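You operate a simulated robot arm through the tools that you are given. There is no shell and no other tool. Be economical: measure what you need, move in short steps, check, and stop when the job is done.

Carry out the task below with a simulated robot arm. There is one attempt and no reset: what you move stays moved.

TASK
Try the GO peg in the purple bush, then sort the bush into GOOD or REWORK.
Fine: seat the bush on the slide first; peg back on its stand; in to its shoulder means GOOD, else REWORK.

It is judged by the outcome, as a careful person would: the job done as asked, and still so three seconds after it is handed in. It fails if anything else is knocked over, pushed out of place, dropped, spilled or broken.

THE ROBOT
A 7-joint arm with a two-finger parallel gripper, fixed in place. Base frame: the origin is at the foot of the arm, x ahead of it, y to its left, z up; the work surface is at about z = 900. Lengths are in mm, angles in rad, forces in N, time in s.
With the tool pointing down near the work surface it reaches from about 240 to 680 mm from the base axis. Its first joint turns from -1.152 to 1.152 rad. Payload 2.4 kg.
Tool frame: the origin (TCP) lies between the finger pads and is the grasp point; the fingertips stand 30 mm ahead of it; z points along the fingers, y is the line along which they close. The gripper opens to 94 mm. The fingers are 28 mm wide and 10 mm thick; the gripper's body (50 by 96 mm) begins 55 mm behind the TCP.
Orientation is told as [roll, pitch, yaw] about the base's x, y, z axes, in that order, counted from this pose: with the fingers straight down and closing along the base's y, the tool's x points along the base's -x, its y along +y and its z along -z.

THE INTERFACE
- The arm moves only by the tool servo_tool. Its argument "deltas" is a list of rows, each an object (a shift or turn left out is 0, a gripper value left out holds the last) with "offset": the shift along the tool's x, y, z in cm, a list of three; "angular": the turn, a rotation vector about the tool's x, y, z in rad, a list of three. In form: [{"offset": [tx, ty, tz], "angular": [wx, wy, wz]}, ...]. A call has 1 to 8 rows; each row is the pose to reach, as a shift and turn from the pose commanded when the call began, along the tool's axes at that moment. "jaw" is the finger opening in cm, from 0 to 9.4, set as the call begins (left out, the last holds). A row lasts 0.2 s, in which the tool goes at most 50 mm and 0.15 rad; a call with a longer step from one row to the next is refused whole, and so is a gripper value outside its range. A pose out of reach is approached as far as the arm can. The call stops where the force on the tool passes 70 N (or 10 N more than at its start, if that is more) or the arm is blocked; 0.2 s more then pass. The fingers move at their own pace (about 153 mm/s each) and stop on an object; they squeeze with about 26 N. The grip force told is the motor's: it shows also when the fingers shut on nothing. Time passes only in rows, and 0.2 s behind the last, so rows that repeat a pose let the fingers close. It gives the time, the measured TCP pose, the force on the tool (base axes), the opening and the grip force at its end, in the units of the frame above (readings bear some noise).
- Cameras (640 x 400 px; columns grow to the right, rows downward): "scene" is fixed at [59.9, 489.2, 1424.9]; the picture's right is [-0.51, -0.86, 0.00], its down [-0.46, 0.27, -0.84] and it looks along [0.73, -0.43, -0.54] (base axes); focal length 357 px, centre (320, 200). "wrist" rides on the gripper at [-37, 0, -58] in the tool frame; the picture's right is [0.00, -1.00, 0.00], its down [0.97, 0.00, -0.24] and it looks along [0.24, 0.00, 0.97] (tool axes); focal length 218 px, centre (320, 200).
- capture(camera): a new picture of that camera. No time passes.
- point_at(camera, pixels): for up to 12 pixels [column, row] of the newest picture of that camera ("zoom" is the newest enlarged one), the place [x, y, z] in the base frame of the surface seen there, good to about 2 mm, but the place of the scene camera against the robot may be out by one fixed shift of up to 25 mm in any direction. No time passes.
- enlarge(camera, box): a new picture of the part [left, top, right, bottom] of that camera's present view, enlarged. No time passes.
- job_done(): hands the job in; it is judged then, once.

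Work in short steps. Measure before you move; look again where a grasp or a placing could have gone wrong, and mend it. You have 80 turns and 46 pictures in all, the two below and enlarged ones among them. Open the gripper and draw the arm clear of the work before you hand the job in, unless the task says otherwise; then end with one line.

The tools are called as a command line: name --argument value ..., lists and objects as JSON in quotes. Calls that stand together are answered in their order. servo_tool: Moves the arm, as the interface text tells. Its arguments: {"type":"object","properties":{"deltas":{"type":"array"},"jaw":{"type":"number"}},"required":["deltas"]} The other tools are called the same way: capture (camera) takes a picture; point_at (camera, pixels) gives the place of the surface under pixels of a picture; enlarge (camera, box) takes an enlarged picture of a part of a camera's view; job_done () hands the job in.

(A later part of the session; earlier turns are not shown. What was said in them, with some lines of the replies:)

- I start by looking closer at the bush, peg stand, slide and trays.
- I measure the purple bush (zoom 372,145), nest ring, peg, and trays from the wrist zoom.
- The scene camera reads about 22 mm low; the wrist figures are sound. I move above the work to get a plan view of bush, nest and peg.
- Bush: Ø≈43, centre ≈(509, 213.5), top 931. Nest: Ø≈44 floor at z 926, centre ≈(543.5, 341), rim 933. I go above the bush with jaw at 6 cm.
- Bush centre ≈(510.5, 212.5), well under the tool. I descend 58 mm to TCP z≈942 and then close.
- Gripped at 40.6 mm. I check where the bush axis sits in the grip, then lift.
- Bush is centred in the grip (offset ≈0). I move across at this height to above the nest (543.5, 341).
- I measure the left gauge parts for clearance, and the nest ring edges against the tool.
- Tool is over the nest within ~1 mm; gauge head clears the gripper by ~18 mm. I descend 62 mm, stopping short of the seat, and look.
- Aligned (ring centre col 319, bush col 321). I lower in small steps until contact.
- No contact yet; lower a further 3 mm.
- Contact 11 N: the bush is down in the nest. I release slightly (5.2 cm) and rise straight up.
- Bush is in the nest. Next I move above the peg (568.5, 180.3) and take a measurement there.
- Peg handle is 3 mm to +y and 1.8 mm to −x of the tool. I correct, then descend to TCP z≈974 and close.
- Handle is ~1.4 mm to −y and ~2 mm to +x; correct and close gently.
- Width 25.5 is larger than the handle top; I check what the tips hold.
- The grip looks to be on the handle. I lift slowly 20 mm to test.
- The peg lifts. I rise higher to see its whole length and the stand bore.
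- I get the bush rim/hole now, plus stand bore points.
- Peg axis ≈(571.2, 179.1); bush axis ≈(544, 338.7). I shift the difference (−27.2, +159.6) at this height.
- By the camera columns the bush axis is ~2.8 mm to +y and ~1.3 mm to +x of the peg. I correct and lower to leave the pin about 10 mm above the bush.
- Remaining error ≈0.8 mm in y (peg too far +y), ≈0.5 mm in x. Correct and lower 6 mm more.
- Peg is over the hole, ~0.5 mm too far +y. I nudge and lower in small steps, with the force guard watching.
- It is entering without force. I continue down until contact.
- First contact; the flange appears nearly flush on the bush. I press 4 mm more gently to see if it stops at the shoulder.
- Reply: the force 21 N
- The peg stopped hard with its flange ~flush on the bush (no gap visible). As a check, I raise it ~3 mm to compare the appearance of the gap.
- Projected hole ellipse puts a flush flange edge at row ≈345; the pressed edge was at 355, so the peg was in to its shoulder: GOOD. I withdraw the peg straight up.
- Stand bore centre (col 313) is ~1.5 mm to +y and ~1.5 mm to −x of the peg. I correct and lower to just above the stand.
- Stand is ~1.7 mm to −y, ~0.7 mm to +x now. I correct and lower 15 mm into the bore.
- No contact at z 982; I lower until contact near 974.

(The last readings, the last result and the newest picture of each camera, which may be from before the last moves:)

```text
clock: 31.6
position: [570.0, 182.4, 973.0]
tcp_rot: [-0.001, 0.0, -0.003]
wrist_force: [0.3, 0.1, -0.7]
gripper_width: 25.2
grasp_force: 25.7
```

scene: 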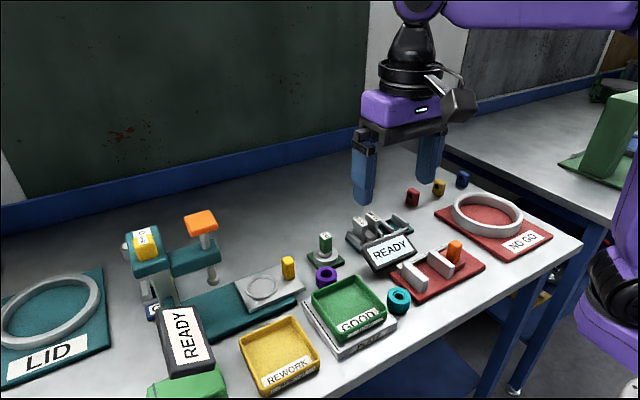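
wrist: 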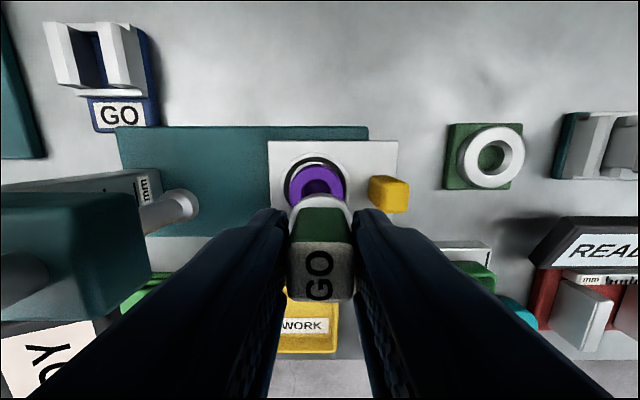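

servo_tool --deltas '[{"offset": [0, 0, 0.1]}, {"offset": [0, 0, 0.2]}, {"offset": [0, 0, 0.3]}, {"offset": [0, 0, 0.3]}]'

enlarge --camera "scene" --box '[280, 210, 376, 270]'

```text
clock: 32.6
position: [570.6, 180.3, 972.1]
tcp_rot: [0.002, -0.002, 0.0]
wrist_force: [-4.4, 0.4, 17.9]
gripper_width: 25.9
grasp_force: 26.1
```

```text
6.67 times, centred on (328, 240) of scene
```

zoom: 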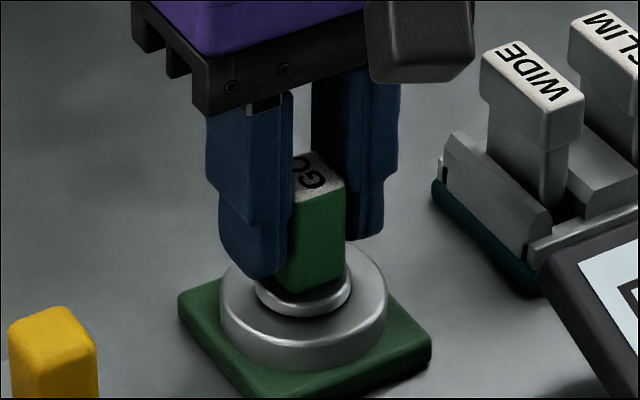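

Peg is seated as it was originally. I relieve, open and rise.

servo_tool --deltas '[{"offset": [0, 0, -0.15]}, {"offset": [0, 0, -0.15]}]' --jaw 5.2

servo_tool --deltas '[{"offset": [0, 0, -3]}, {"offset": [0, 0, -7]}, {"offset": [0, 0, -9]}, {"offset": [0, 0, -9]}]'

servo_tool --deltas '[{"offset": [0.7, 4, 0]}, {"offset": [1.4, 8, 0]}, {"offset": [2.1, 12, 0]}, {"offset": [2.72, 15.9, 0]}, {"offset": [2.72, 15.9, 0]}, {"offset": [2.72, 15.9, 0]}]'

capture --camera "wrist"

```text
clock: 33.2
position: [570.6, 180.8, 971.8]
tcp_rot: [0.0, 0.001, 0.0]
wrist_force: [-0.1, 0.4, -0.2]
gripper_width: 52.1
grasp_force: 0.0
```

```text
clock: 34.2
position: [570.6, 179.8, 1062.0]
tcp_rot: [0.0, -0.001, -0.001]
wrist_force: [-0.5, -0.1, 0.5]
gripper_width: 51.9
grasp_force: 0.0
```

```text
clock: 35.6
position: [543.6, 340.4, 1062.4]
tcp_rot: [-0.001, -0.001, 0.001]
wrist_force: [-0.5, -0.2, -0.3]
gripper_width: 51.8
grasp_force: 0.1
```

```text
4 pictures are left
```

wrist: 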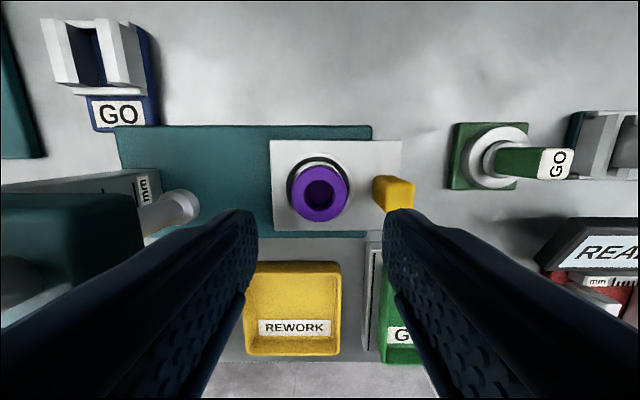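

Peg is upright on its stand; bush sits centred under the tool (col 319). I descend to the earlier release height and grip it.

servo_tool --deltas '[{"offset": [0, 0, 4]}, {"offset": [0, 0, 7]}, {"offset": [0, 0, 9.1]}, {"offset": [0, 0, 9.1]}]'

servo_tool --deltas '[{"offset": [0, 0, 0]}, {"offset": [0, 0, 0]}, {"offset": [0, 0, 0]}]' --jaw 3.0

```text
clock: 36.6
position: [543.1, 341.2, 974.2]
tcp_rot: [0.001, 0.0, 0.001]
wrist_force: [-1.6, -0.2, 0.3]
gripper_width: 52.1
grasp_force: 0.0
```

```text
clock: 37.4
position: [541.4, 341.5, 973.6]
tcp_rot: [-0.001, -0.001, 0.0]
wrist_force: [-0.5, 0.3, 0.3]
gripper_width: 40.6
grasp_force: 25.9
```

Gripped (40.6). I lift 100 mm and carry it to above the GOOD tray (~418, 222).

servo_tool --deltas '[{"offset": [0, 0, -3]}, {"offset": [0, 0, -7]}, {"offset": [0, 0, -11]}, {"offset": [0, 0, -11]}]'

servo_tool --deltas '[{"offset": [2, -3, 0]}, {"offset": [5, -6, 0]}, {"offset": [8, -9, 0]}, {"offset": [10.5, -11.9, 0]}, {"offset": [12.3, -11.9, 0]}, {"offset": [12.3, -11.9, 0]}]'

capture --camera "wrist"

```text
clock: 38.4
position: [543.3, 342.1, 1083.6]
tcp_rot: [0.0, 0.0, 0.0]
wrist_force: [-0.4, -0.2, -0.9]
gripper_width: 40.7
grasp_force: 25.6
```

```text
clock: 39.8
position: [422.5, 220.5, 1081.4]
tcp_rot: [-0.001, 0.0, 0.001]
wrist_force: [-0.2, 0.7, 0.7]
gripper_width: 40.7
grasp_force: 26.1
```

```text
3 pictures are left
```

wrist: 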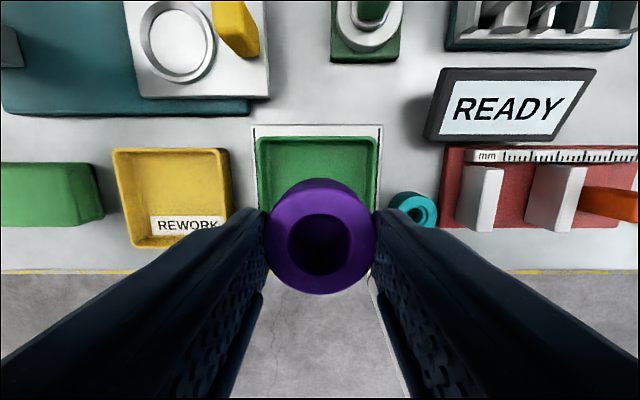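

I measure the tray edges.

point_at --camera "wrist" --pixels '[[257, 150], [377, 150], [316, 138], [316, 160], [262, 190], [370, 190], [316, 128], [395, 205]]'

point_at --camera "scene" --pixels '[[346, 276], [314, 298], [388, 303], [343, 338], [350, 302], [360, 310]]'

```text
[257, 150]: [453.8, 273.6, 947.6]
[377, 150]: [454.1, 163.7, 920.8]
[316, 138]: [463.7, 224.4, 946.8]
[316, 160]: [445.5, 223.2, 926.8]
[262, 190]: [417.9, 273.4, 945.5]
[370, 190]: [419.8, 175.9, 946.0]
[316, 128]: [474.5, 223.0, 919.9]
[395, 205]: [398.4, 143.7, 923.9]
```

```text
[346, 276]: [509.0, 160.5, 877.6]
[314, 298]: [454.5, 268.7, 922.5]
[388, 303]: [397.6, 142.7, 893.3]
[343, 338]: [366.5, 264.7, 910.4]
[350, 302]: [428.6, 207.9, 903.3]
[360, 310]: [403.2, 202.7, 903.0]
```

Tray: rim z 946, floor 926, centre ≈(414, 224). I shift 8 mm/4 mm to centre and descend to just above the floor.

servo_tool --deltas '[{"offset": [0.8, 0.4, 2]}, {"offset": [0.8, 0.4, 5]}, {"offset": [0.8, 0.4, 8]}, {"offset": [0.8, 0.4, 9.8]}, {"offset": [0.8, 0.4, 9.8]}]'

servo_tool --deltas '[{"offset": [0, 0, 0.3]}, {"offset": [0, 0, 0.5]}, {"offset": [0, 0, 0.7]}, {"offset": [0, 0, 0.7]}]'

```text
clock: 41.0
position: [412.9, 223.2, 982.8]
tcp_rot: [-0.001, 0.0, -0.001]
wrist_force: [-0.8, 0.2, -0.6]
gripper_width: 40.6
grasp_force: 26.5
```

```text
clock: 42.0
position: [412.6, 224.6, 974.4]
tcp_rot: [0.0, 0.001, 0.0]
wrist_force: [1.0, -0.5, -0.6]
gripper_width: 40.8
grasp_force: 26.6
```

servo_tool --deltas '[{"offset": [0, 0, 0.1]}, {"offset": [0, 0, 0.2]}, {"offset": [0, 0, 0.3]}, {"offset": [0, 0, 0.3]}]'

```text
clock: 43.0
position: [413.2, 225.2, 973.6]
tcp_rot: [0.0, 0.0, 0.0]
wrist_force: [0.1, -0.1, 0.1]
gripper_width: 40.7
grasp_force: 25.9
```

servo_tool --deltas '[{"offset": [0, 0, 0.1]}, {"offset": [0, 0, 0.2]}, {"offset": [0, 0, 0.3]}, {"offset": [0, 0, 0.3]}]'

```text
clock: 44.0
position: [413.9, 225.8, 971.6]
tcp_rot: [0.001, -0.002, -0.001]
wrist_force: [-0.8, 1.8, 11.3]
gripper_width: 40.5
grasp_force: 26.6
```

Contact at 11 N: the bush is on the tray floor. I release and rise clear.

servo_tool --deltas '[{"offset": [0, 0, -0.1]}, {"offset": [0, 0, -0.1]}]' --jaw 5.2

servo_tool --deltas '[{"offset": [0, 0, -3]}, {"offset": [0, 0, -7]}, {"offset": [0, 0, -11]}, {"offset": [0, 0, -15]}, {"offset": [0, 0, -19]}, {"offset": [0, 0, -22]}, {"offset": [0, 0, -22]}]' --jaw 5.2

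capture --camera "scene"

capture --camera "wrist"

```text
clock: 44.6
position: [412.7, 224.1, 971.2]
tcp_rot: [0.001, -0.001, 0.0]
wrist_force: [0.2, -0.7, -0.4]
gripper_width: 51.8
grasp_force: 0.0
```

```text
clock: 46.2
position: [413.1, 224.6, 1191.2]
tcp_rot: [0.0, -0.001, -0.001]
wrist_force: [0.1, -0.1, -0.2]
gripper_width: 51.9
grasp_force: 0.1
```

```text
2 pictures are left
```

scene: 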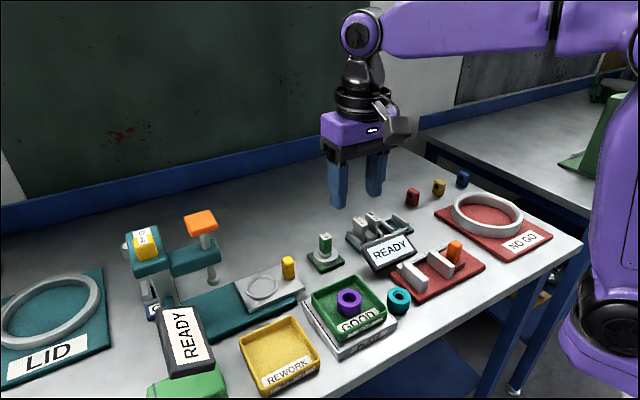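

```text
1 pictures are left
```

wrist: 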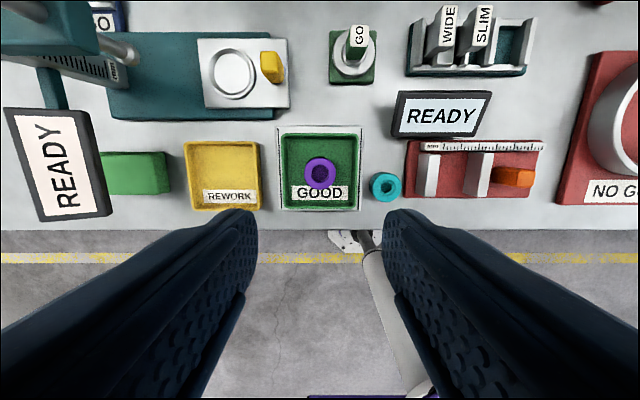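

The bush lies flat in the GOOD tray, the peg is upright on its stand, nothing else has moved, and the arm is clear with the gripper open. I hand the job in.

job_done

```text
The job is handed in.
```

I seated the purple bush on the slide and tried the GO peg, which went in to its shoulder, so the bush is in the GOOD tray and the peg is back on its stand.
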